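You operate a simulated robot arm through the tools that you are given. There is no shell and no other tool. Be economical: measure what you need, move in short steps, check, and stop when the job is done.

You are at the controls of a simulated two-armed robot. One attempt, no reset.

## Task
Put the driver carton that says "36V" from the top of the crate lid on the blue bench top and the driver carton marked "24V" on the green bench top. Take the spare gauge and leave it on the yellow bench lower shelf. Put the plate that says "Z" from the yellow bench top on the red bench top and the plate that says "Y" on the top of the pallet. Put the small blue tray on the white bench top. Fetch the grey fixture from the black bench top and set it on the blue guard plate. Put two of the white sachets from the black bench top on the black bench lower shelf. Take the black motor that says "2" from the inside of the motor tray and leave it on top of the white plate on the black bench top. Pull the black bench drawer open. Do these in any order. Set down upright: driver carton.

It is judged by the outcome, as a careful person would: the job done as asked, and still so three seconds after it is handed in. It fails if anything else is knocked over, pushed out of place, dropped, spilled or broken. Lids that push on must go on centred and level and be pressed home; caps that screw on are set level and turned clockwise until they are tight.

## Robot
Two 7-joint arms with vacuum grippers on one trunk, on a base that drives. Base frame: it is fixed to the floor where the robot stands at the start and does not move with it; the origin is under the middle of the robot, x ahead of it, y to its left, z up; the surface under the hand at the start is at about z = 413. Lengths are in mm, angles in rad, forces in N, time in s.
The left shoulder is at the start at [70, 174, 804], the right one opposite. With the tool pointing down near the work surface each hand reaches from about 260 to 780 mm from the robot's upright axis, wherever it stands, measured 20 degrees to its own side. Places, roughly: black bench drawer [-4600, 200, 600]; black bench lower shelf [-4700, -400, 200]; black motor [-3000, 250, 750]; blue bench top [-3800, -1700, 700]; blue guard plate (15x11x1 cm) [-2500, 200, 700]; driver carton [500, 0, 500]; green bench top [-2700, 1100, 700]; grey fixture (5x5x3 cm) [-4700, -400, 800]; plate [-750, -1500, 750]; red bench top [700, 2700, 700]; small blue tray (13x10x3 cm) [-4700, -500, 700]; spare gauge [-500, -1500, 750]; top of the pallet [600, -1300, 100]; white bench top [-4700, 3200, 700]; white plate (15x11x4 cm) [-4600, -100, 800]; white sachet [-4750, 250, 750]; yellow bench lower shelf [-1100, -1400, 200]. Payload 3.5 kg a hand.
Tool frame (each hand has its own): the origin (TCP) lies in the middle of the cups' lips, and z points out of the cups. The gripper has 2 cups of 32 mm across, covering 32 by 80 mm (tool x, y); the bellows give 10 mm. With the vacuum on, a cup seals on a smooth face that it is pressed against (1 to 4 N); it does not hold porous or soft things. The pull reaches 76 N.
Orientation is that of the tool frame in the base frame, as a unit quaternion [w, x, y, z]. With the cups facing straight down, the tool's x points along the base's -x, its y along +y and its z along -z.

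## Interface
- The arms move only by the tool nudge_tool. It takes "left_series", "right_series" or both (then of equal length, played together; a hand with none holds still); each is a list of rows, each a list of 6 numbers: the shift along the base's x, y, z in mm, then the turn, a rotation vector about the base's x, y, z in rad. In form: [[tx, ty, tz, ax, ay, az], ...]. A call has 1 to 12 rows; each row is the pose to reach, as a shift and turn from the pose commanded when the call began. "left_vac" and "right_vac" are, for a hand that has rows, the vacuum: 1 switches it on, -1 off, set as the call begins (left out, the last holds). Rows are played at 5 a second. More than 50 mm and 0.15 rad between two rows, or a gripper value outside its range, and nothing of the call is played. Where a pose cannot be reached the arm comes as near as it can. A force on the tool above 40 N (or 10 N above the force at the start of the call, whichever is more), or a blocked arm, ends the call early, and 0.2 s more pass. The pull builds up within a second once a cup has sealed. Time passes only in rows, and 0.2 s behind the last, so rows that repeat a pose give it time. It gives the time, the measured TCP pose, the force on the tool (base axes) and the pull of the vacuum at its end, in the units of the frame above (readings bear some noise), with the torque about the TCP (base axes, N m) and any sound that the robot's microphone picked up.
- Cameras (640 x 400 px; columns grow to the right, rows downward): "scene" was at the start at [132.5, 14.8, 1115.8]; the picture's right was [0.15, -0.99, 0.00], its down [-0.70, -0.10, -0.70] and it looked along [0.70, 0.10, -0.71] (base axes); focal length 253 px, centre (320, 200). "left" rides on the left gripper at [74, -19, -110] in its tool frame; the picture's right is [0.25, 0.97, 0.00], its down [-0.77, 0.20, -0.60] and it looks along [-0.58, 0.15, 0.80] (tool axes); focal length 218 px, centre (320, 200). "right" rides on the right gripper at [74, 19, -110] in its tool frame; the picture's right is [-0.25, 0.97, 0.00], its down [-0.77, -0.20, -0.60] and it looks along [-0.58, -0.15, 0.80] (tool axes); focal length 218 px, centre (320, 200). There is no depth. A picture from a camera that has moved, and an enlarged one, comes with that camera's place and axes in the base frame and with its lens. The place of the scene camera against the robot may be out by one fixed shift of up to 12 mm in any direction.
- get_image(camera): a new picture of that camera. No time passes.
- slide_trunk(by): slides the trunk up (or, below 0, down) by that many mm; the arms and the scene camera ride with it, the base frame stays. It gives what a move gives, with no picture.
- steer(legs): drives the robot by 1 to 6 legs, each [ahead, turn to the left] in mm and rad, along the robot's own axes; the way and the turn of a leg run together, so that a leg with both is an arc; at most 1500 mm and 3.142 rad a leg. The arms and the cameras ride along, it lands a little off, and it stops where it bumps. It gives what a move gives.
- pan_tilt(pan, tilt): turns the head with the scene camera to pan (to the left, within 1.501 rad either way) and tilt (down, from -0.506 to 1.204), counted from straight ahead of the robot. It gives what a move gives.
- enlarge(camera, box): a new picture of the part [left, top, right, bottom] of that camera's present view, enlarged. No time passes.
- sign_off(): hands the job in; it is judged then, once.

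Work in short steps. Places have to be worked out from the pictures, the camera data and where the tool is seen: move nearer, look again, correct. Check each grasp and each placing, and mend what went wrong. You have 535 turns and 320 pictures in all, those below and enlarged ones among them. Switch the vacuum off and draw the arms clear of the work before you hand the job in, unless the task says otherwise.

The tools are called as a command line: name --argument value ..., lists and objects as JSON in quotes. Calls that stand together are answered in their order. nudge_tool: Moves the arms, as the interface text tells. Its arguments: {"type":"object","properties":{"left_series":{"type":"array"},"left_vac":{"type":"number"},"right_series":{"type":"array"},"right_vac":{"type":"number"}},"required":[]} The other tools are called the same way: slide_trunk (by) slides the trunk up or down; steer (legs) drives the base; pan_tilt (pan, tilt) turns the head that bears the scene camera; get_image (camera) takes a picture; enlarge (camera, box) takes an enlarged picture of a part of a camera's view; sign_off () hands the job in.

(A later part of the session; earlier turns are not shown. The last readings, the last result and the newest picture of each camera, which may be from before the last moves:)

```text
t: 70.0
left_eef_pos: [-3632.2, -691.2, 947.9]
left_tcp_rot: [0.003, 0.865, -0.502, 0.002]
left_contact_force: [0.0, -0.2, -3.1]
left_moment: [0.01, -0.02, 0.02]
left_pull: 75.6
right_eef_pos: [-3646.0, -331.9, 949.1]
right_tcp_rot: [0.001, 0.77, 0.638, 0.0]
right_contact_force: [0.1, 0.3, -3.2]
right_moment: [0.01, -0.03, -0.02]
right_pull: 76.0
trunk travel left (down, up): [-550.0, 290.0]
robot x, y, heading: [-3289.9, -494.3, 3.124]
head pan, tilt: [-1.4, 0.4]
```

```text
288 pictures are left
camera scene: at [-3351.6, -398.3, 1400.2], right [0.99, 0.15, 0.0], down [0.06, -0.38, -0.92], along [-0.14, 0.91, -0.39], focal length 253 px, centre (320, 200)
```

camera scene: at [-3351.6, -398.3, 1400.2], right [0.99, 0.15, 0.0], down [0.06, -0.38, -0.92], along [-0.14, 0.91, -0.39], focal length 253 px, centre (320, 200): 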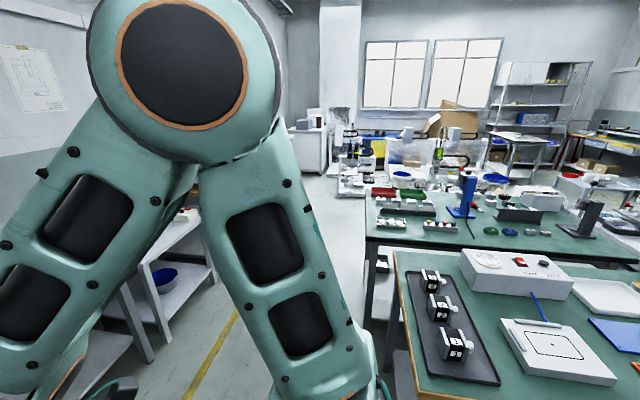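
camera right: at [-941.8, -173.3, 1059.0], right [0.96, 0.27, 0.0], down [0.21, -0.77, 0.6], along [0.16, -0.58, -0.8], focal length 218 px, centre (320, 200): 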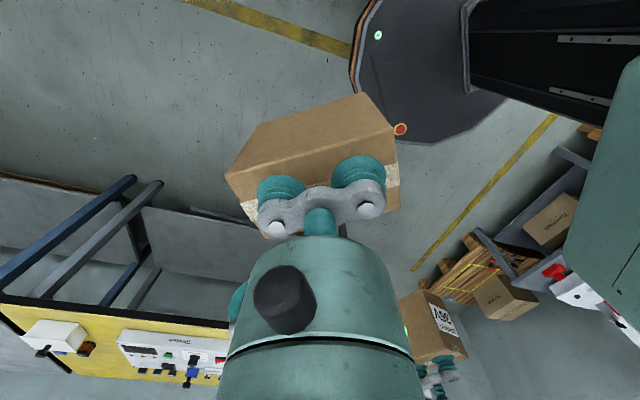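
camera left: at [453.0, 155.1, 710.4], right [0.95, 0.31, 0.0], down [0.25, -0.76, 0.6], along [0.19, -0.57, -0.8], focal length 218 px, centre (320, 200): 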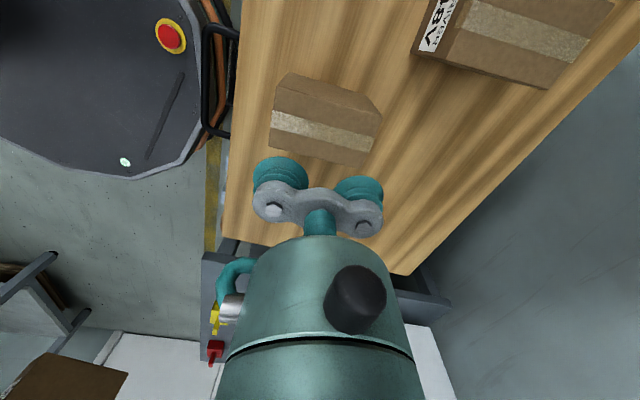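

I now see the motor tray on the near green bench and a second green bench behind it (y≈1100). First the blue bench: west 350, turn to face it and approach.

steer --legs '[[330, 0], [0, 1.59], [280, 0]]'

pan_tilt --pan 0.0 --tilt 0.65

get_image --camera "scene"

```text
t: 77.6
left_eef_pos: [-3419.0, -1109.2, 947.2]
left_tcp_rot: [0.002, 0.965, 0.261, 0.005]
left_contact_force: [0.3, -0.1, -3.2]
left_moment: [-0.01, 0.0, 0.0]
left_pull: 75.5
right_eef_pos: [-3780.2, -1126.1, 950.1]
right_tcp_rot: [0.0, 0.088, 0.996, 0.0]
right_contact_force: [-0.1, 0.8, -3.5]
right_moment: [-0.02, 0.02, 0.0]
right_pull: 75.8
trunk travel left (down, up): [-550.0, 290.0]
robot x, y, heading: [-3622.6, -765.7, -1.582]
head pan, tilt: [-1.4, 0.4]
```

```text
t: 79.1
left_eef_pos: [-3419.9, -1108.9, 948.1]
left_tcp_rot: [0.001, 0.965, 0.262, 0.003]
left_contact_force: [0.5, 0.1, -2.9]
left_moment: [0.0, 0.01, 0.01]
left_pull: 75.1
right_eef_pos: [-3780.2, -1126.4, 948.6]
right_tcp_rot: [0.0, 0.088, 0.996, 0.0]
right_contact_force: [0.6, 0.4, -2.8]
right_moment: [0.02, 0.0, 0.02]
right_pull: 75.4
trunk travel left (down, up): [-550.0, 290.0]
robot x, y, heading: [-3620.3, -763.9, -1.577]
head pan, tilt: [0.0, 0.649]
```

```text
287 pictures are left
camera scene: at [-3620.3, -902.1, 1377.7], right [-1.0, 0.01, 0.0], down [0.0, 0.6, -0.8], along [-0.01, -0.8, -0.6], focal length 253 px, centre (320, 200)
```

scene: 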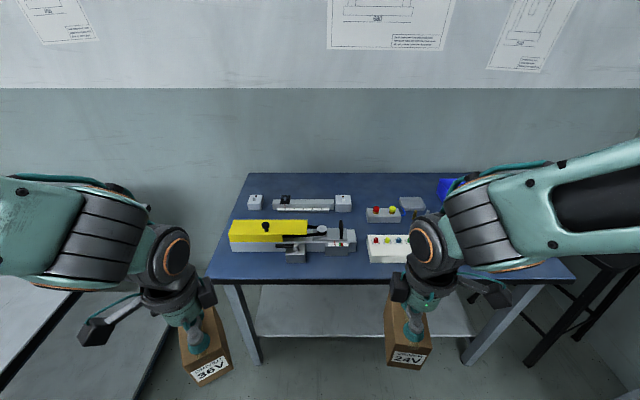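

The left half is crowded. I check the right half through the right hand's camera and a zoom.

get_image --camera "right"

enlarge --camera "scene" --box '[200, 160, 600, 300]'

```text
286 pictures are left
camera right: at [-3850.2, -1094.5, 1059.0], right [0.42, 0.91, 0.0], down [0.72, -0.33, 0.6], along [0.55, -0.25, -0.8], focal length 218 px, centre (320, 200)
```

right: 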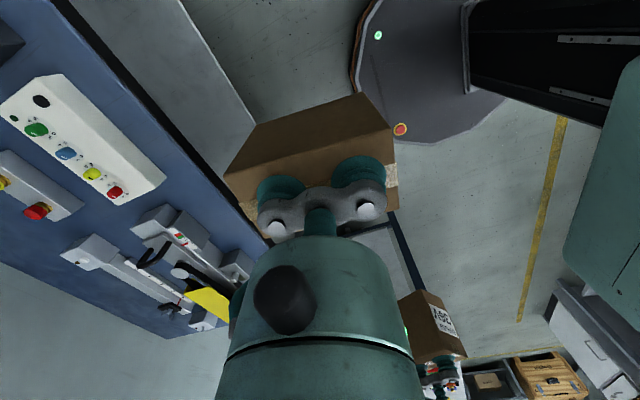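

```text
1.60 times, centred on (400, 230) of scene
camera zoom: at [-3620.3, -902.1, 1377.7], right [-1.0, 0.01, 0.0], down [0.0, 0.6, -0.8], along [-0.01, -0.8, -0.6], focal length 404 px, centre (192, 152)
```

zoom: 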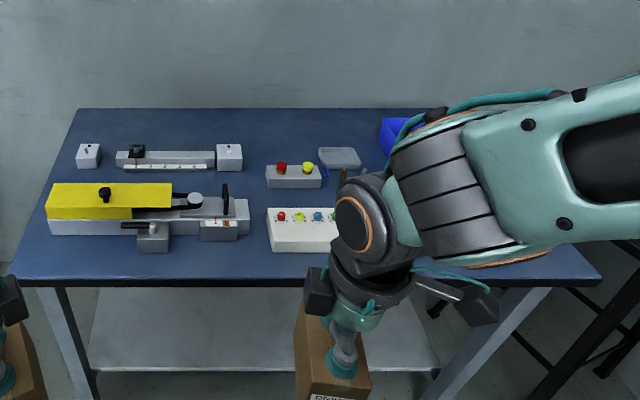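

The free area is the west end of the blue bench (x≈-4000 to -4400). I swing east, reverse west to avoid sweeping over the black bench, and turn back to face it.

steer --legs '[[0, 1.58], [-430, 0], [0, -1.58], [100, 0]]'

get_image --camera "scene"

get_image --camera "right"

```text
t: 90.2
left_eef_pos: [-3847.4, -1210.4, 946.5]
left_tcp_rot: [0.001, 0.965, 0.263, 0.004]
left_contact_force: [-0.3, 0.2, -2.8]
left_moment: [0.02, 0.0, 0.0]
left_pull: 76.3
right_eef_pos: [-4207.8, -1229.4, 949.1]
right_tcp_rot: [0.0, 0.087, 0.996, 0.001]
right_contact_force: [0.0, -0.1, -3.4]
right_moment: [0.03, -0.02, -0.01]
right_pull: 75.4
trunk travel left (down, up): [-550.0, 290.0]
robot x, y, heading: [-4054.8, -869.6, -1.577]
head pan, tilt: [0.0, 0.649]
```

```text
284 pictures are left
camera scene: at [-4048.8, -1004.5, 1377.6], right [-1.0, 0.0, 0.0], down [0.0, 0.61, -0.8], along [0.0, -0.8, -0.61], focal length 253 px, centre (320, 200)
```

scene: 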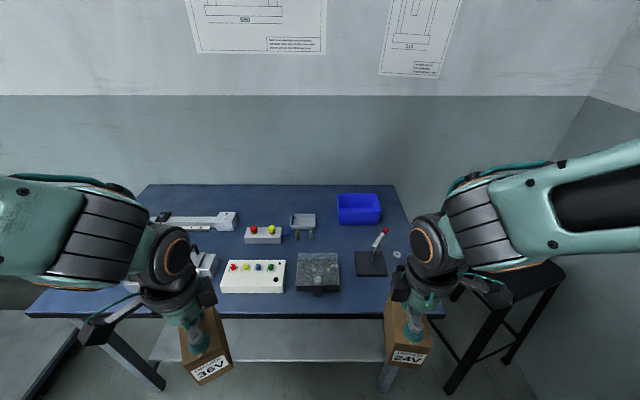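

```text
283 pictures are left
camera right: at [-4278.3, -1197.5, 1058.8], right [0.42, 0.91, 0.0], down [0.72, -0.33, 0.6], along [0.55, -0.25, -0.8], focal length 218 px, centre (320, 200)
```

right: 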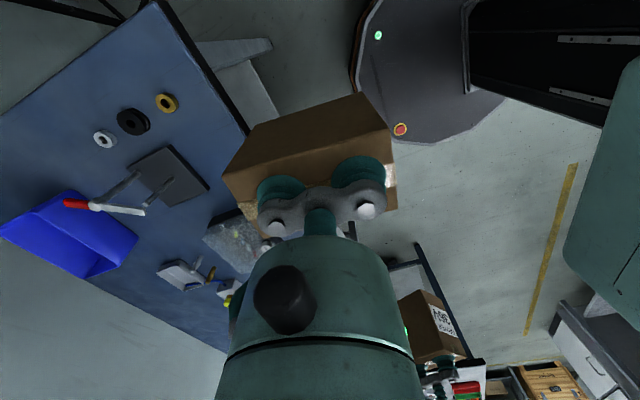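

A good free spot is the front strip between the granite block and the washers, about (-4195, -1422), with the carton's long side along x. I turn right 0.4 so the left arm faces it.

steer --legs '[[0, -0.4]]'

nudge_tool --left_series '[[-10, 0, 0, 0, 0, 0.13], [-20, 0, 0, 0, 0, 0.26], [-30, -10, 0, 0, 0, 0.39], [-40, -20, 0, 0, 0, 0.53], [-50, -30, 0, 0, 0, 0.67], [-60, -40, 0, 0, 0, 0.81], [-70, -50, 0, 0, 0, 0.94], [-80, -60, 0, 0, 0, 1.04], [-80, -60, 0, 0, 0, 1.04]]'

get_image --camera "left"

get_image --camera "scene"

```text
t: 91.8
left_eef_pos: [-3996.8, -1261.8, 947.1]
left_tcp_rot: [0.001, 0.998, 0.065, 0.004]
left_contact_force: [0.4, 0.1, -2.9]
left_moment: [-0.01, 0.04, -0.02]
left_pull: 74.8
right_eef_pos: [-4335.8, -1139.6, 949.5]
right_tcp_rot: [0.0, 0.284, 0.959, 0.001]
right_contact_force: [-0.2, -0.3, -2.7]
right_moment: [0.0, 0.02, -0.01]
right_pull: 75.7
trunk travel left (down, up): [-550.0, 290.0]
robot x, y, heading: [-4050.1, -868.2, -1.976]
head pan, tilt: [0.0, 0.649]
```

```text
t: 93.8
left_eef_pos: [-4076.6, -1322.8, 946.6]
left_tcp_rot: [-0.001, 0.833, 0.553, 0.003]
left_contact_force: [-0.5, 0.3, -2.6]
left_moment: [0.02, 0.02, 0.0]
left_pull: 75.5
right_eef_pos: [-4335.6, -1138.2, 950.1]
right_tcp_rot: [0.0, 0.283, 0.959, 0.0]
right_contact_force: [-0.2, -0.5, -3.8]
right_moment: [0.0, 0.01, -0.03]
right_pull: 75.0
trunk travel left (down, up): [-550.0, 290.0]
robot x, y, heading: [-4050.8, -866.7, -1.979]
head pan, tilt: [0.0, 0.649]
```

```text
282 pictures are left
camera left: at [-4067.3, -1246.6, 1059.1], right [0.99, -0.14, 0.01], down [-0.12, -0.79, 0.6], along [-0.08, -0.59, -0.8], focal length 218 px, centre (320, 200)
```

left: 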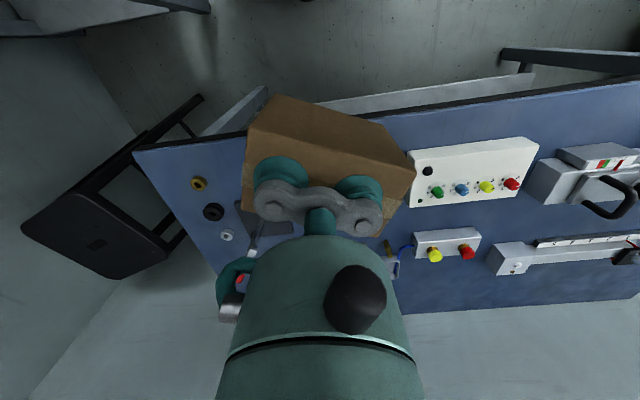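

```text
281 pictures are left
camera scene: at [-4102.1, -992.5, 1377.8], right [-0.92, 0.4, 0.0], down [0.24, 0.56, -0.8], along [-0.31, -0.73, -0.6], focal length 253 px, centre (320, 200)
```

scene: 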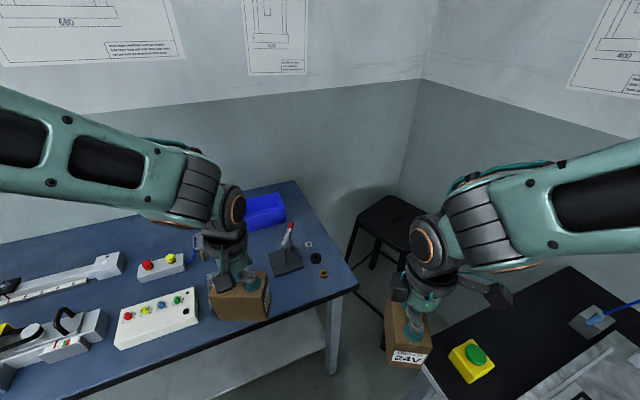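

I bring it over the spot, squaring the carton to the bench edge.

nudge_tool --left_series '[[-20, -16, 0, 0, 0, 0.1], [-45, -35, 0, 0, 0, 0.2], [-70, -60, 0, 0, 0, 0.3], [-95, -85, 0, 0, 0, 0.4], [-118, -99, 0, 0, 0, 0.4], [-118, -99, -40, 0, 0, 0.4], [-118, -99, -80, 0, 0, 0.4]]'

get_image --camera "scene"

get_image --camera "left"

```text
t: 95.4
left_eef_pos: [-4196.3, -1422.8, 866.5]
left_tcp_rot: [-0.001, 0.707, 0.707, 0.004]
left_contact_force: [-0.6, -0.6, -2.9]
left_moment: [-0.04, 0.03, 0.04]
left_pull: 75.9
right_eef_pos: [-4336.5, -1139.5, 950.1]
right_tcp_rot: [0.0, 0.283, 0.959, 0.001]
right_contact_force: [0.0, 0.0, -2.6]
right_moment: [0.01, 0.02, 0.03]
right_pull: 75.9
trunk travel left (down, up): [-550.0, 290.0]
robot x, y, heading: [-4046.8, -872.9, -1.978]
head pan, tilt: [0.0, 0.649]
```

```text
280 pictures are left
camera scene: at [-4103.0, -994.0, 1377.6], right [-0.92, 0.4, 0.0], down [0.24, 0.56, -0.8], along [-0.31, -0.73, -0.61], focal length 253 px, centre (320, 200)
```

scene: 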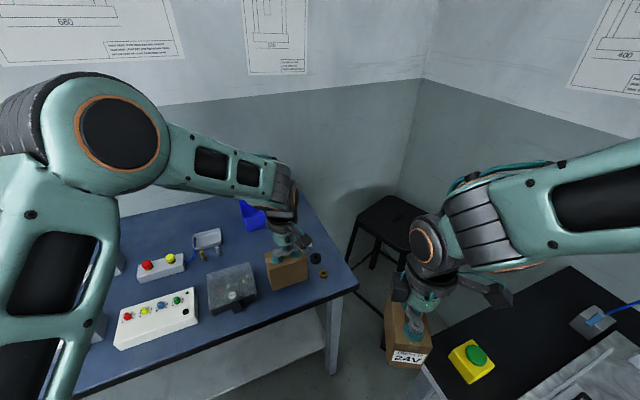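

```text
279 pictures are left
camera left: at [-4215.7, -1349.0, 978.4], right [0.97, 0.25, 0.01], down [0.2, -0.78, 0.6], along [0.16, -0.58, -0.8], focal length 218 px, centre (320, 200)
```

left: 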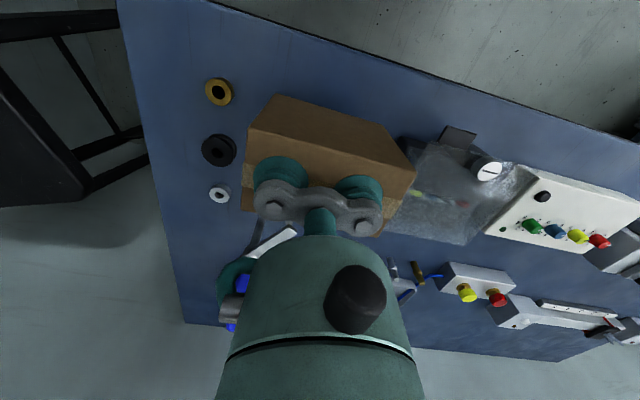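

Clear of the block and washers. I lower it gently until it touches.

nudge_tool --left_series '[[0, 0, -30, 0, 0, 0], [0, 0, -40, 0, 0, 0], [0, 0, -45, 0, 0, 0], [0, 0, -50, 0, 0, 0], [0, 0, -54, 0, 0, 0], [0, 0, -58, 0, 0, 0]]'

```text
t: 96.2
left_eef_pos: [-4195.5, -1423.1, 830.5]
left_tcp_rot: [0.001, 0.706, 0.708, -0.004]
left_contact_force: [2.2, 4.2, 20.9]
left_moment: [0.4, -0.56, 0.14]
left_pull: 75.3
right_eef_pos: [-4335.9, -1137.1, 950.4]
right_tcp_rot: [0.0, 0.283, 0.959, -0.001]
right_contact_force: [0.4, -0.4, -3.3]
right_moment: [0.01, 0.0, -0.03]
right_pull: 75.6
trunk travel left (down, up): [-550.0, 290.0]
robot x, y, heading: [-4047.7, -870.1, -1.977]
head pan, tilt: [0.0, 0.649]
stopped in row 4 (left hand): the force on the tool passed its limit at 47 N (the readings are from after the stop); the commanded pose is now the measured one
```

Touched down (bench top ≈ 740). I release, wait, and lift straight up.

nudge_tool --left_series '[[0, 0, 0, 0, 0, 0], [0, 0, 0, 0, 0, 0], [0, 0, 0, 0, 0, 0], [0, 0, 2, 0, 0, 0], [0, 0, 10, 0, 0, 0], [0, 0, 40, 0, 0, 0], [0, 0, 80, 0, 0, 0], [0, 0, 120, 0, 0, 0]]' --left_vac -1

get_image --camera "left"

get_image --camera "scene"

```text
t: 98.0
left_eef_pos: [-4194.9, -1424.1, 947.4]
left_tcp_rot: [0.0, 0.707, 0.707, -0.001]
left_contact_force: [-0.4, -0.6, 0.4]
left_moment: [-0.03, 0.0, -0.01]
left_pull: 0.0
right_eef_pos: [-4335.7, -1137.1, 949.6]
right_tcp_rot: [0.001, 0.283, 0.959, 0.0]
right_contact_force: [-0.4, 1.0, -2.7]
right_moment: [0.0, 0.02, 0.02]
right_pull: 75.4
trunk travel left (down, up): [-550.0, 290.0]
robot x, y, heading: [-4049.5, -871.3, -1.975]
head pan, tilt: [0.0, 0.649]
```

```text
278 pictures are left
camera left: at [-4215.1, -1349.5, 1059.5], right [0.97, 0.25, 0.0], down [0.2, -0.77, 0.61], along [0.15, -0.59, -0.8], focal length 218 px, centre (320, 200)
```

left: 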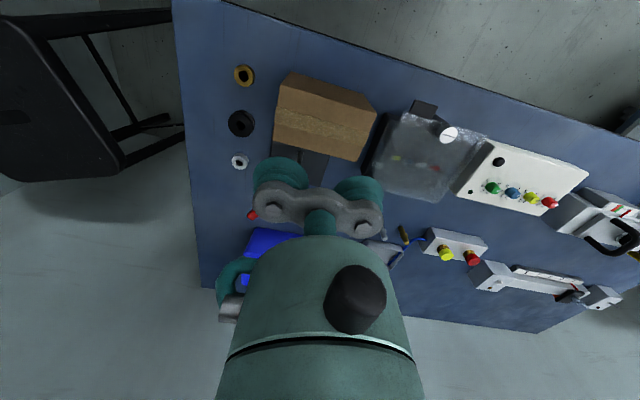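

```text
277 pictures are left
camera scene: at [-4102.0, -991.8, 1377.8], right [-0.92, 0.4, 0.0], down [0.24, 0.55, -0.8], along [-0.31, -0.73, -0.6], focal length 253 px, centre (320, 200)
```

scene: 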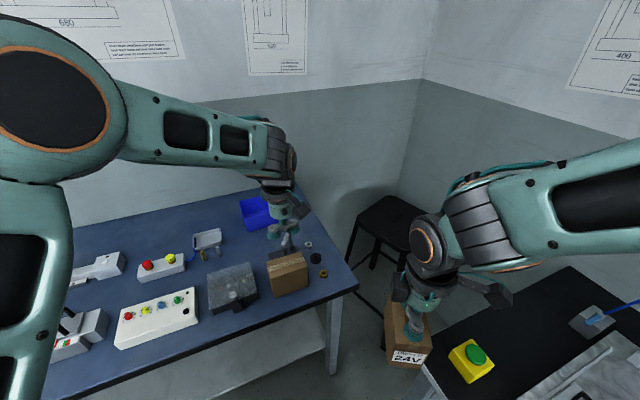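

36V stands well. I draw the left arm in, back out, and turn to face the black bench.

nudge_tool --left_series '[[28, 28, 0, 0, 0, -0.08], [56, 56, 0, 0, 0, -0.16], [84, 84, 0, 0, 0, -0.24], [112, 112, 0, 0, 0, -0.32], [140, 140, 0, 0, 0, -0.4], [163, 165, 0, 0, 0, -0.4]]'

steer --legs '[[-450, 0], [0, -1.16]]'

pan_tilt --pan 0.0 --tilt 0.55

get_image --camera "scene"

```text
t: 99.4
left_eef_pos: [-4034.1, -1258.7, 948.4]
left_tcp_rot: [0.001, 0.834, 0.552, -0.002]
left_contact_force: [-0.1, -0.8, -0.3]
left_moment: [0.07, 0.01, 0.03]
left_pull: 0.1
right_eef_pos: [-4335.9, -1136.9, 949.9]
right_tcp_rot: [0.0, 0.284, 0.959, 0.001]
right_contact_force: [-1.4, -0.4, -3.4]
right_moment: [-0.01, 0.02, 0.01]
right_pull: 75.3
trunk travel left (down, up): [-550.0, 290.0]
robot x, y, heading: [-4050.6, -869.4, -1.973]
head pan, tilt: [0.0, 0.649]
```

```text
t: 105.0
left_eef_pos: [-4225.9, -628.9, 946.1]
left_tcp_rot: [-0.001, 1.0, 0.008, -0.001]
left_contact_force: [-0.3, 0.1, 0.1]
left_moment: [-0.01, 0.0, -0.01]
left_pull: 0.0
right_eef_pos: [-4236.2, -303.9, 948.4]
right_tcp_rot: [-0.001, 0.761, 0.649, 0.0]
right_contact_force: [0.4, -0.2, -3.2]
right_moment: [0.05, -0.02, -0.01]
right_pull: 75.8
trunk travel left (down, up): [-550.0, 290.0]
robot x, y, heading: [-3874.6, -458.6, -3.135]
head pan, tilt: [0.0, 0.649]
```

```text
t: 105.7
left_eef_pos: [-4224.9, -629.8, 946.1]
left_tcp_rot: [-0.001, 1.0, 0.008, 0.0]
left_contact_force: [-0.5, 0.0, 0.1]
left_moment: [0.0, -0.01, -0.01]
left_pull: 0.1
right_eef_pos: [-4234.8, -303.3, 948.9]
right_tcp_rot: [-0.001, 0.761, 0.649, 0.0]
right_contact_force: [0.6, -0.1, -3.3]
right_moment: [0.02, -0.03, -0.02]
right_pull: 75.5
trunk travel left (down, up): [-550.0, 290.0]
robot x, y, heading: [-3874.7, -455.1, -3.131]
head pan, tilt: [0.0, 0.55]
```

```text
276 pictures are left
camera scene: at [-4012.2, -455.6, 1386.5], right [-0.01, 1.0, 0.0], down [0.52, 0.01, -0.85], along [-0.85, -0.01, -0.52], focal length 253 px, centre (320, 200)
```

scene: 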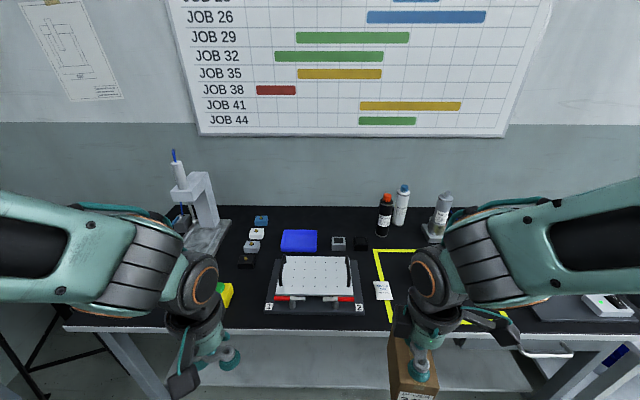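

I zoom on the black bench to identify tray, fixture, plate and sachets.

enlarge --camera "scene" --box '[220, 200, 420, 325]'

get_image --camera "right"

pan_tilt --pan -0.7 --tilt 0.6

get_image --camera "scene"

```text
3.20 times, centred on (320, 262) of scene
camera zoom: at [-4012.2, -455.6, 1386.5], right [-0.01, 1.0, 0.0], down [0.52, 0.01, -0.85], along [-0.85, -0.01, -0.52], focal length 808 px, centre (320, 0)
```

zoom: 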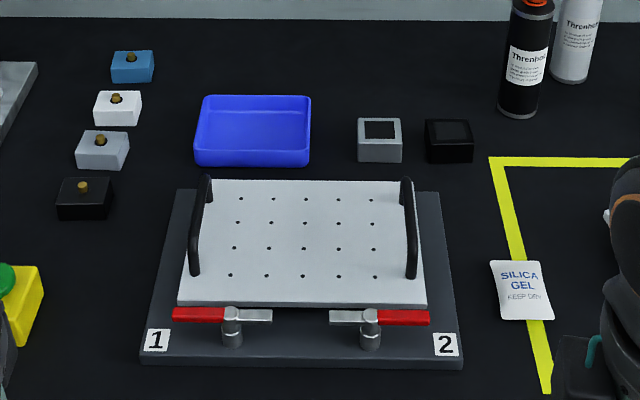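

```text
274 pictures are left
camera right: at [-4205.1, -234.1, 1058.9], right [0.92, -0.4, 0.0], down [-0.32, -0.73, 0.6], along [-0.24, -0.55, -0.8], focal length 218 px, centre (320, 200)
```

right: 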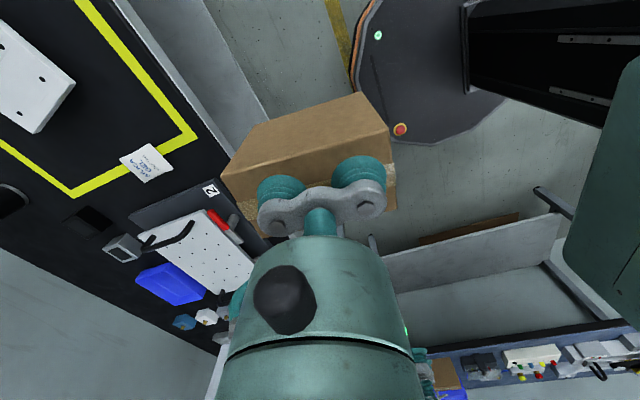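

```text
t: 106.8
left_eef_pos: [-4224.6, -629.0, 946.6]
left_tcp_rot: [0.0, 1.0, 0.007, -0.001]
left_contact_force: [0.4, 0.0, -0.8]
left_moment: [-0.01, 0.03, -0.01]
left_pull: 0.0
right_eef_pos: [-4234.8, -303.7, 949.3]
right_tcp_rot: [0.0, 0.761, 0.648, 0.0]
right_contact_force: [-0.6, 0.9, -3.1]
right_moment: [0.06, 0.01, -0.03]
right_pull: 75.6
trunk travel left (down, up): [-550.0, 290.0]
robot x, y, heading: [-3874.9, -456.0, -3.135]
head pan, tilt: [-0.7, 0.6]
```

```text
273 pictures are left
camera scene: at [-3990.7, -398.6, 1382.0], right [0.64, 0.77, 0.0], down [0.44, -0.36, -0.83], along [-0.64, 0.53, -0.56], focal length 253 px, centre (320, 200)
```

scene: 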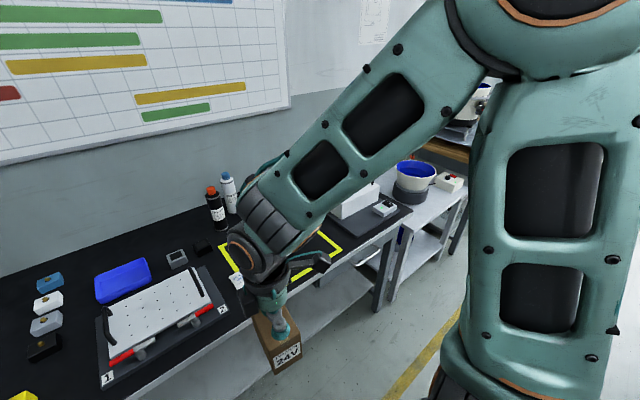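

The empty blue tray is at about (-4751, -545), with the grey fixture right beside it. I move 215 mm closer and position the left hand near the tray.

steer --legs '[[215, 0]]'

nudge_tool --left_series '[[-40, 12, 0, 0, 0, 0], [-80, 24, 0, 0, 0, 0], [-120, 36, 0, 0, 0, 0], [-160, 48, 0, 0, 0, 0], [-200, 60, 0, 0, 0, 0], [-220, 72, 0, 0, 0, 0]]'

pan_tilt --pan 0.0 --tilt 0.75

get_image --camera "left"

get_image --camera "scene"

```text
t: 108.4
left_eef_pos: [-4439.5, -630.1, 947.0]
left_tcp_rot: [0.0, 1.0, 0.008, -0.001]
left_contact_force: [-0.3, 0.2, 0.5]
left_moment: [-0.03, 0.0, 0.0]
left_pull: 0.0
right_eef_pos: [-4450.4, -305.1, 948.5]
right_tcp_rot: [0.001, 0.761, 0.649, 0.001]
right_contact_force: [-0.2, -0.7, -2.2]
right_moment: [0.02, -0.05, -0.01]
right_pull: 76.1
trunk travel left (down, up): [-550.0, 290.0]
robot x, y, heading: [-4089.4, -456.6, -3.133]
head pan, tilt: [-0.7, 0.6]
```

```text
t: 109.8
left_eef_pos: [-4660.7, -558.3, 947.4]
left_tcp_rot: [-0.001, 1.0, 0.008, -0.002]
left_contact_force: [0.0, -0.5, -0.4]
left_moment: [0.02, -0.04, 0.03]
left_pull: 0.1
right_eef_pos: [-4449.2, -304.6, 948.8]
right_tcp_rot: [0.001, 0.761, 0.648, 0.0]
right_contact_force: [-0.1, 0.6, -4.1]
right_moment: [0.0, -0.05, 0.01]
right_pull: 75.6
trunk travel left (down, up): [-550.0, 290.0]
robot x, y, heading: [-4086.1, -457.0, -3.132]
head pan, tilt: [-0.7, 0.6]
```

```text
t: 110.9
left_eef_pos: [-4659.8, -559.7, 946.9]
left_tcp_rot: [0.0, 1.0, 0.008, -0.001]
left_contact_force: [-0.4, 0.2, -0.4]
left_moment: [-0.01, 0.01, 0.0]
left_pull: 0.0
right_eef_pos: [-4449.8, -305.7, 949.3]
right_tcp_rot: [0.0, 0.762, 0.648, 0.0]
right_contact_force: [0.2, -0.8, -3.5]
right_moment: [0.03, -0.01, -0.03]
right_pull: 75.0
trunk travel left (down, up): [-550.0, 290.0]
robot x, y, heading: [-4089.3, -456.2, -3.135]
head pan, tilt: [0.0, 0.75]
```

```text
272 pictures are left
camera left: at [-4586.7, -538.1, 1058.4], right [0.27, -0.96, 0.0], down [-0.77, -0.21, 0.61], along [-0.58, -0.16, -0.8], focal length 218 px, centre (320, 200)
```

left: 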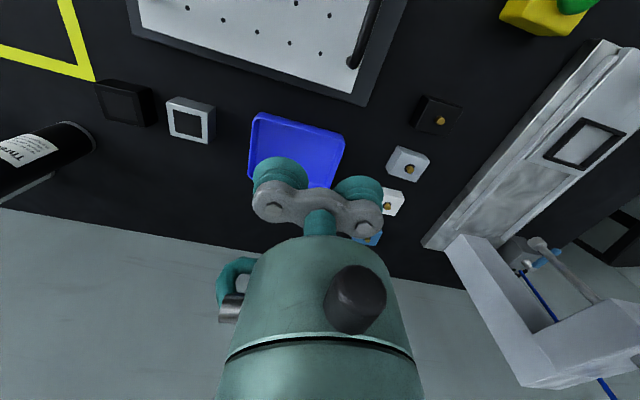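

```text
271 pictures are left
camera scene: at [-4220.2, -457.3, 1369.1], right [-0.01, 1.0, 0.0], down [0.68, 0.01, -0.73], along [-0.73, -0.01, -0.68], focal length 253 px, centre (320, 200)
```

scene: 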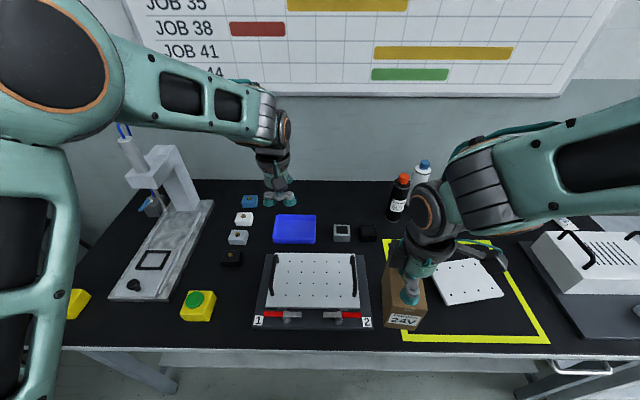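

Tray centre ≈ (-4734, -541), aligned with the bench. I move over it and lower the cups onto its floor.

nudge_tool --left_series '[[-30, 7, 0, 0, 0, 0], [-60, 14, -20, 0, 0, 0], [-74, 18, -60, 0, 0, 0], [-74, 18, -100, 0, 0, 0], [-74, 18, -140, 0, 0, 0], [-74, 18, -160, 0, 0, 0]]'

get_image --camera "left"

```text
t: 112.3
left_eef_pos: [-4734.3, -541.7, 787.6]
left_tcp_rot: [-0.001, 1.0, 0.009, -0.002]
left_contact_force: [0.1, -0.1, -0.9]
left_moment: [-0.02, 0.02, 0.01]
left_pull: 0.2
right_eef_pos: [-4451.0, -305.0, 949.4]
right_tcp_rot: [0.001, 0.761, 0.648, 0.001]
right_contact_force: [-0.1, -0.9, -2.9]
right_moment: [0.04, 0.03, 0.01]
right_pull: 75.7
trunk travel left (down, up): [-550.0, 290.0]
robot x, y, heading: [-4089.9, -458.2, -3.133]
head pan, tilt: [0.0, 0.75]
```

```text
270 pictures are left
camera left: at [-4661.3, -520.2, 898.0], right [0.27, -0.96, 0.0], down [-0.77, -0.21, 0.61], along [-0.58, -0.16, -0.8], focal length 218 px, centre (320, 200)
```

left: 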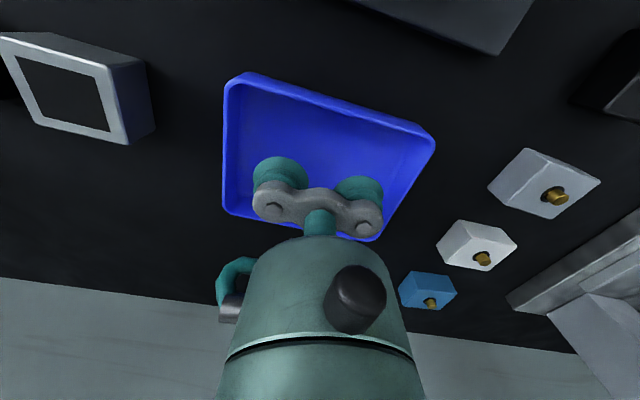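

Well centred. I descend with vacuum on.

nudge_tool --left_series '[[0, 0, -20, 0, 0, 0], [0, 0, -30, 0, 0, 0], [0, 0, -36, 0, 0, 0], [0, 0, -41, 0, 0, 0], [0, 0, -46, 0, 0, 0], [0, 0, -46, 0, 0, 0], [0, 0, -46, 0, 0, 0]]' --left_vac 1

```text
t: 113.9
left_eef_pos: [-4733.3, -540.4, 743.4]
left_tcp_rot: [-0.001, 1.0, 0.007, -0.003]
left_contact_force: [-4.3, -1.2, 17.6]
left_moment: [-0.04, -0.19, -0.07]
left_pull: 75.6
right_eef_pos: [-4449.1, -304.2, 950.3]
right_tcp_rot: [0.001, 0.761, 0.648, 0.0]
right_contact_force: [0.1, 0.6, -3.3]
right_moment: [0.0, -0.02, 0.01]
right_pull: 75.5
trunk travel left (down, up): [-550.0, 290.0]
robot x, y, heading: [-4089.1, -457.9, -3.129]
head pan, tilt: [0.0, 0.75]
```

Sealed. I lift the tray and draw it in over the front of the bench.

nudge_tool --left_series '[[0, 0, 20, 0, 0, 0], [0, 0, 60, 0, 0, 0], [0, 0, 105, 0, 0, 0], [0, 0, 150, 0, 0, 0], [0, 0, 200, 0, 0, 0], [45, -10, 210, 0, 0, 0], [90, -20, 210, 0, 0, 0], [135, -40, 210, 0, 0, 0], [180, -60, 210, 0, 0, 0], [225, -80, 210, 0, 0, 0], [270, -90, 210, 0, 0, 0]]'

get_image --camera "scene"

```text
t: 116.3
left_eef_pos: [-4462.2, -632.0, 952.4]
left_tcp_rot: [-0.001, 1.0, 0.007, -0.002]
left_contact_force: [-0.5, -1.1, -1.7]
left_moment: [0.0, 0.03, 0.0]
left_pull: 75.2
right_eef_pos: [-4448.2, -305.2, 951.0]
right_tcp_rot: [-0.001, 0.762, 0.648, 0.0]
right_contact_force: [-0.2, 0.1, -3.6]
right_moment: [-0.01, -0.02, 0.01]
right_pull: 75.5
trunk travel left (down, up): [-550.0, 290.0]
robot x, y, heading: [-4089.8, -457.3, -3.134]
head pan, tilt: [0.0, 0.75]
```

```text
269 pictures are left
camera scene: at [-4217.8, -457.7, 1369.4], right [-0.01, 1.0, 0.0], down [0.68, 0.01, -0.73], along [-0.73, -0.01, -0.68], focal length 253 px, centre (320, 200)
```

scene: 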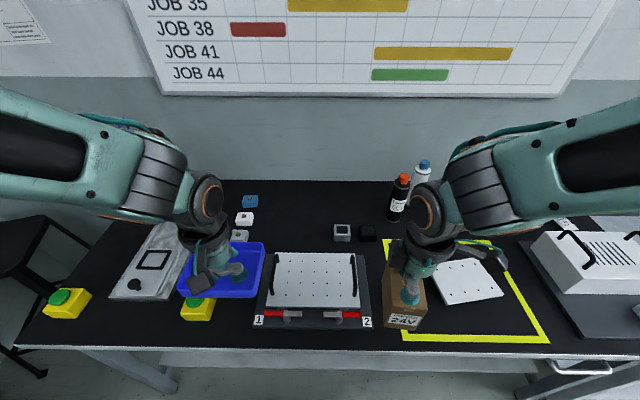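

Tray held. I back away from the bench and turn north.

steer --legs '[[-280, 0], [0, -1.57]]'

pan_tilt --pan 0.0 --tilt 0.4

get_image --camera "scene"

```text
t: 122.1
left_eef_pos: [-3977.9, -80.9, 951.3]
left_tcp_rot: [-0.002, 0.709, -0.705, 0.001]
left_contact_force: [-0.5, 0.6, -1.4]
left_moment: [0.0, 0.01, 0.01]
left_pull: 75.6
right_eef_pos: [-3652.4, -97.6, 949.8]
right_tcp_rot: [-0.001, 0.996, -0.084, 0.0]
right_contact_force: [-0.8, -0.3, -2.5]
right_moment: [-0.01, -0.02, 0.03]
right_pull: 75.1
trunk travel left (down, up): [-550.0, 290.0]
robot x, y, heading: [-3810.1, -454.7, 1.572]
head pan, tilt: [0.0, 0.75]
```

```text
t: 122.9
left_eef_pos: [-3980.4, -80.5, 950.5]
left_tcp_rot: [-0.002, 0.71, -0.705, 0.0]
left_contact_force: [0.5, -0.3, -1.2]
left_moment: [0.02, -0.01, 0.0]
left_pull: 75.4
right_eef_pos: [-3652.1, -97.9, 950.4]
right_tcp_rot: [0.0, 0.997, -0.083, 0.0]
right_contact_force: [-0.2, -0.5, -2.9]
right_moment: [-0.04, -0.03, 0.03]
right_pull: 76.1
trunk travel left (down, up): [-550.0, 290.0]
robot x, y, heading: [-3806.6, -456.9, 1.571]
head pan, tilt: [0.0, 0.4]
```

```text
268 pictures are left
camera scene: at [-3806.9, -311.2, 1400.2], right [1.0, 0.0, 0.0], down [0.0, -0.39, -0.92], along [0.0, 0.92, -0.39], focal length 253 px, centre (320, 200)
```

scene: 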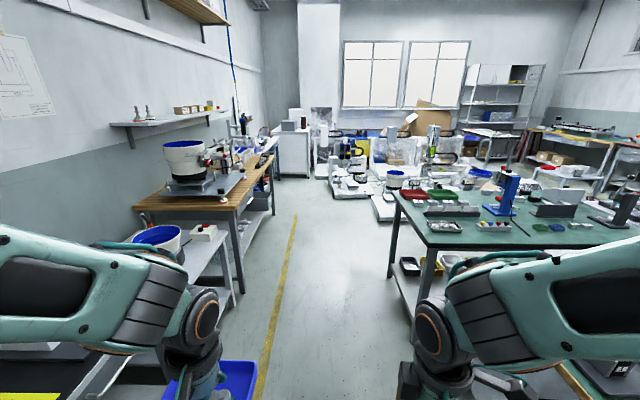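

The lane north is clear; the second green bench's west end is at x≈-3290, y 720–1390. I zoom on it for free space.

enlarge --camera "scene" --box '[360, 150, 640, 325]'

enlarge --camera "scene" --box '[220, 80, 420, 205]'

```text
2.29 times, centred on (500, 238) of scene
camera zoom: at [-3806.9, -311.2, 1400.2], right [1.0, 0.0, 0.0], down [0.0, -0.39, -0.92], along [0.0, 0.92, -0.39], focal length 577 px, centre (-91, 114)
```

zoom: 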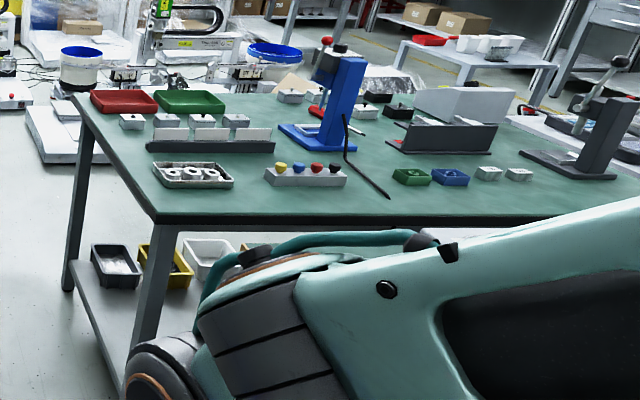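

```text
3.20 times, centred on (320, 142) of scene
camera zoom: at [-3806.9, -311.2, 1400.2], right [1.0, 0.0, 0.0], down [0.0, -0.39, -0.92], along [0.0, 0.92, -0.39], focal length 808 px, centre (320, 384)
```

zoom: 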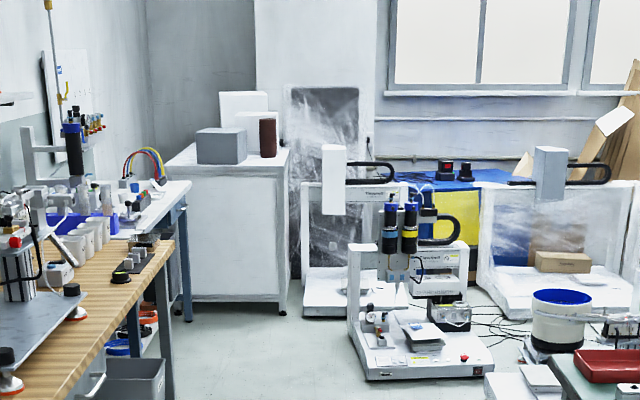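

The front strip of that bench near its west end, about (-3230, 770), is free. I drive north to y≈930 and turn to face it.

steer --legs '[[1385, 0], [0, -1.57]]'

pan_tilt --pan -0.15 --tilt 0.75

get_image --camera "scene"

get_image --camera "right"

```text
t: 133.7
left_eef_pos: [-3422.1, 1088.6, 952.3]
left_tcp_rot: [0.001, 0.006, 1.0, -0.001]
left_contact_force: [-0.3, 0.2, -1.5]
left_moment: [-0.02, 0.0, 0.01]
left_pull: 75.4
right_eef_pos: [-3444.2, 763.0, 949.7]
right_tcp_rot: [-0.001, -0.637, 0.771, 0.0]
right_contact_force: [0.1, 0.2, -3.2]
right_moment: [0.01, 0.01, 0.0]
right_pull: 75.8
trunk travel left (down, up): [-550.0, 290.0]
robot x, y, heading: [-3803.1, 925.1, -0.016]
head pan, tilt: [0.0, 0.4]
```

```text
t: 134.5
left_eef_pos: [-3421.7, 1088.6, 951.7]
left_tcp_rot: [0.001, 0.007, 1.0, -0.001]
left_contact_force: [-0.4, 0.2, -1.6]
left_moment: [0.04, 0.02, 0.02]
left_pull: 75.7
right_eef_pos: [-3445.4, 763.6, 949.1]
right_tcp_rot: [0.0, -0.637, 0.771, 0.0]
right_contact_force: [0.6, 0.0, -3.1]
right_moment: [-0.03, 0.04, 0.0]
right_pull: 75.7
trunk travel left (down, up): [-550.0, 290.0]
robot x, y, heading: [-3801.8, 925.2, -0.019]
head pan, tilt: [-0.15, 0.75]
```

```text
265 pictures are left
camera scene: at [-3666.8, 915.1, 1369.2], right [-0.17, -0.99, 0.0], down [-0.67, 0.11, -0.73], along [0.72, -0.12, -0.68], focal length 253 px, centre (320, 200)
```

scene: 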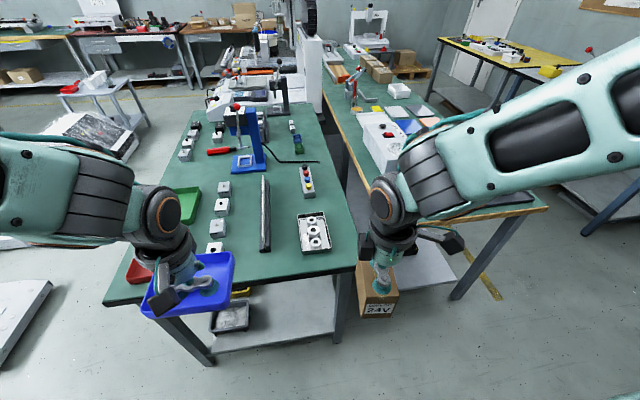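

```text
264 pictures are left
camera right: at [-3477.5, 694.5, 1058.9], right [-0.9, 0.43, 0.0], down [0.34, 0.72, 0.6], along [0.26, 0.55, -0.8], focal length 218 px, centre (320, 200)
```

right: 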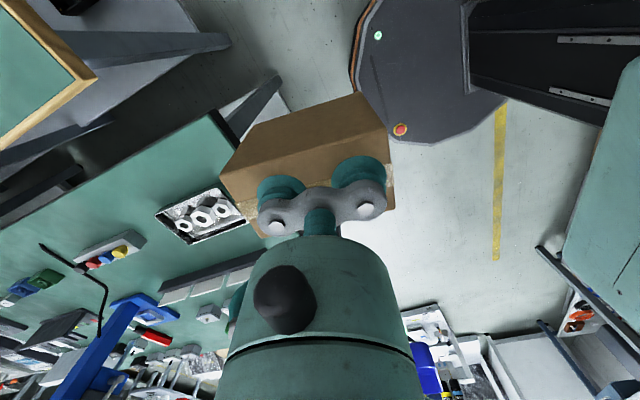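

The best gap is between the grey bar and the row of white boxes: y≈1020–1125, x from the west edge. I turn left 0.4 so the right arm reaches it well.

steer --legs '[[0, 0.42]]'

get_image --camera "right"

get_image --camera "scene"

```text
t: 136.1
left_eef_pos: [-3519.3, 1229.6, 951.4]
left_tcp_rot: [0.001, -0.2, 0.98, -0.001]
left_contact_force: [0.5, -0.6, -1.5]
left_moment: [0.0, -0.04, 0.03]
left_pull: 75.3
right_eef_pos: [-3408.6, 922.2, 948.7]
right_tcp_rot: [0.0, 0.783, -0.622, 0.0]
right_contact_force: [-0.2, 1.2, -2.9]
right_moment: [-0.03, 0.02, -0.04]
right_pull: 75.5
trunk travel left (down, up): [-550.0, 290.0]
robot x, y, heading: [-3800.7, 924.8, 0.392]
head pan, tilt: [-0.15, 0.75]
```

```text
263 pictures are left
camera right: at [-3411.1, 845.6, 1058.9], right [-1.0, 0.03, 0.0], down [0.02, 0.8, 0.6], along [0.02, 0.6, -0.8], focal length 218 px, centre (320, 200)
```

right: 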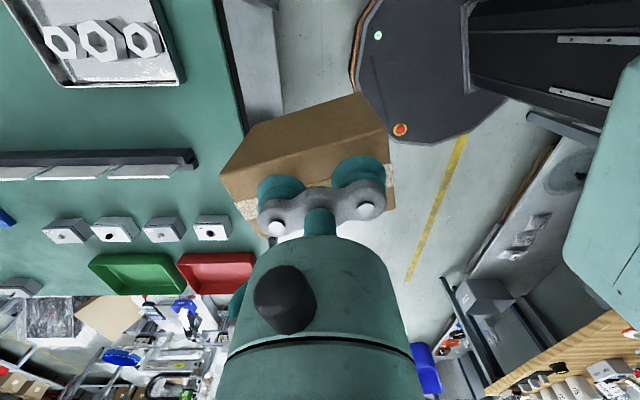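

```text
262 pictures are left
camera scene: at [-3672.1, 969.8, 1369.1], right [0.24, -0.97, 0.0], down [-0.66, -0.17, -0.73], along [0.71, 0.18, -0.68], focal length 253 px, centre (320, 200)
```

scene: 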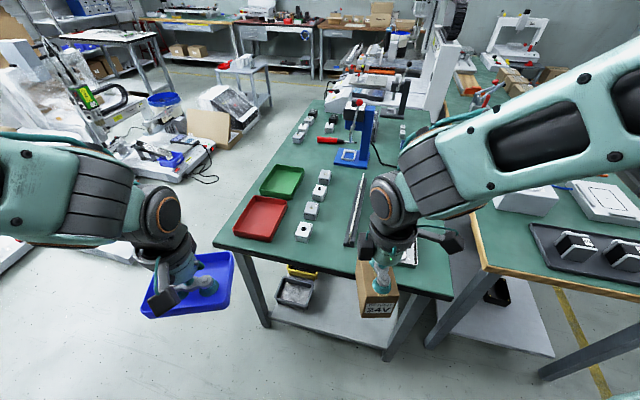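

Measured from the right hand: the gap between the nut tray (y=886) and the bar (y=989) is wider. I place 24V centred at (-3225, 937), long side along x.

nudge_tool --right_series '[[37, 3, 0, 0, 0, -0.05], [74, 6, 0, 0, 0, -0.1], [111, 9, 0, 0, 0, -0.15], [148, 12, 0, 0, 0, -0.2], [184, 15, 0, 0, 0, -0.229], [184, 15, -40, 0, 0, -0.229], [184, 15, -80, 0, 0, -0.229]]'

get_image --camera "right"

enlarge --camera "scene" --box '[300, 190, 460, 310]'

```text
t: 137.7
left_eef_pos: [-3518.4, 1230.3, 951.0]
left_tcp_rot: [0.001, -0.201, 0.98, -0.001]
left_contact_force: [-0.9, -0.7, -1.0]
left_moment: [0.0, 0.04, 0.0]
left_pull: 75.2
right_eef_pos: [-3224.6, 937.6, 868.6]
right_tcp_rot: [-0.001, -0.707, 0.707, 0.001]
right_contact_force: [0.7, 0.3, -2.8]
right_moment: [-0.04, 0.02, -0.03]
right_pull: 75.7
trunk travel left (down, up): [-550.0, 290.0]
robot x, y, heading: [-3799.7, 927.1, 0.401]
head pan, tilt: [-0.15, 0.75]
```

```text
261 pictures are left
camera right: at [-3242.9, 863.7, 977.7], right [-0.97, 0.25, 0.0], down [0.2, 0.77, 0.6], along [0.15, 0.58, -0.8], focal length 218 px, centre (320, 200)
```

right: 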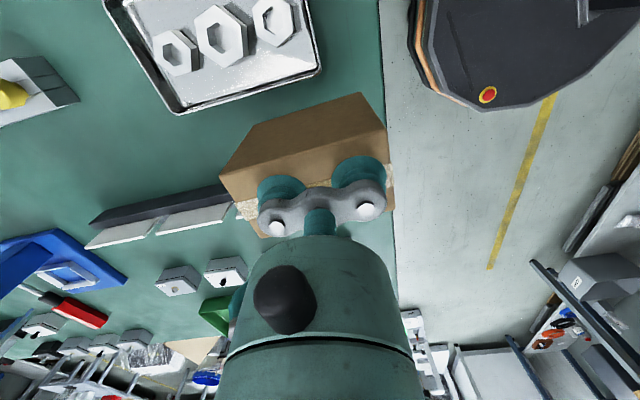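

```text
3.33 times, centred on (380, 250) of scene
camera zoom: at [-3670.6, 970.2, 1369.0], right [0.24, -0.97, 0.0], down [-0.66, -0.17, -0.73], along [0.71, 0.18, -0.68], focal length 842 px, centre (120, 33)
```

zoom: 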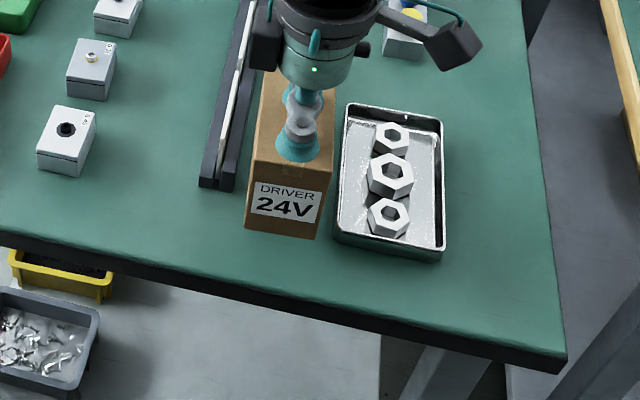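

Clear on both sides. I lower to contact and release.

nudge_tool --right_series '[[0, -2, -15, 0, 0, 0], [0, -2, -25, 0, 0, 0], [0, -2, -30, 0, 0, 0], [0, -2, -34, 0, 0, 0], [0, -2, -38, 0, 0, 0], [0, -2, -41, 0, 0, 0], [0, -2, -44, 0, 0, 0]]'

```text
t: 139.3
left_eef_pos: [-3523.3, 1228.2, 952.3]
left_tcp_rot: [0.003, -0.2, 0.98, -0.001]
left_contact_force: [-0.2, -0.5, -1.4]
left_moment: [0.0, 0.02, -0.01]
left_pull: 75.6
right_eef_pos: [-3225.6, 934.0, 830.7]
right_tcp_rot: [0.004, -0.707, 0.708, -0.001]
right_contact_force: [5.3, -7.8, 35.4]
right_moment: [0.26, 0.37, 0.18]
right_pull: 75.4
trunk travel left (down, up): [-550.0, 290.0]
robot x, y, heading: [-3801.2, 927.6, 0.395]
head pan, tilt: [-0.15, 0.75]
```

In contact. I release and lift.

nudge_tool --right_series '[[0, 0, 4, 0, 0, 0], [0, 0, 6, 0, 0, 0], [0, 0, 6, 0, 0, 0], [0, 0, 10, 0, 0, 0], [0, 0, 20, 0, 0, 0], [0, 0, 60, 0, 0, 0], [0, 0, 105, 0, 0, 0], [0, 0, 130, 0, 0, 0]]' --right_vac -1

get_image --camera "right"

```text
t: 141.1
left_eef_pos: [-3521.1, 1229.6, 950.3]
left_tcp_rot: [0.001, -0.199, 0.98, -0.001]
left_contact_force: [-0.6, -0.6, -0.3]
left_moment: [0.0, -0.01, 0.02]
left_pull: 76.1
right_eef_pos: [-3225.8, 934.1, 953.7]
right_tcp_rot: [0.001, 0.707, -0.707, 0.0]
right_contact_force: [0.2, 0.7, 0.7]
right_moment: [0.01, -0.02, 0.0]
right_pull: 0.0
trunk travel left (down, up): [-550.0, 290.0]
robot x, y, heading: [-3803.4, 926.3, 0.396]
head pan, tilt: [-0.15, 0.75]
```

```text
259 pictures are left
camera right: at [-3244.4, 861.3, 1063.6], right [-0.97, 0.25, 0.0], down [0.2, 0.77, 0.6], along [0.15, 0.58, -0.8], focal length 218 px, centre (320, 200)
```

right: 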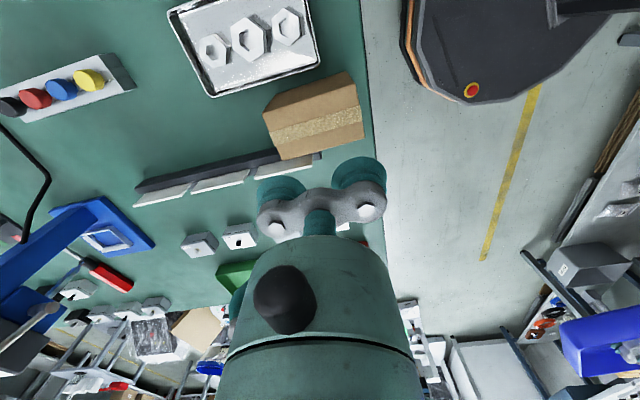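

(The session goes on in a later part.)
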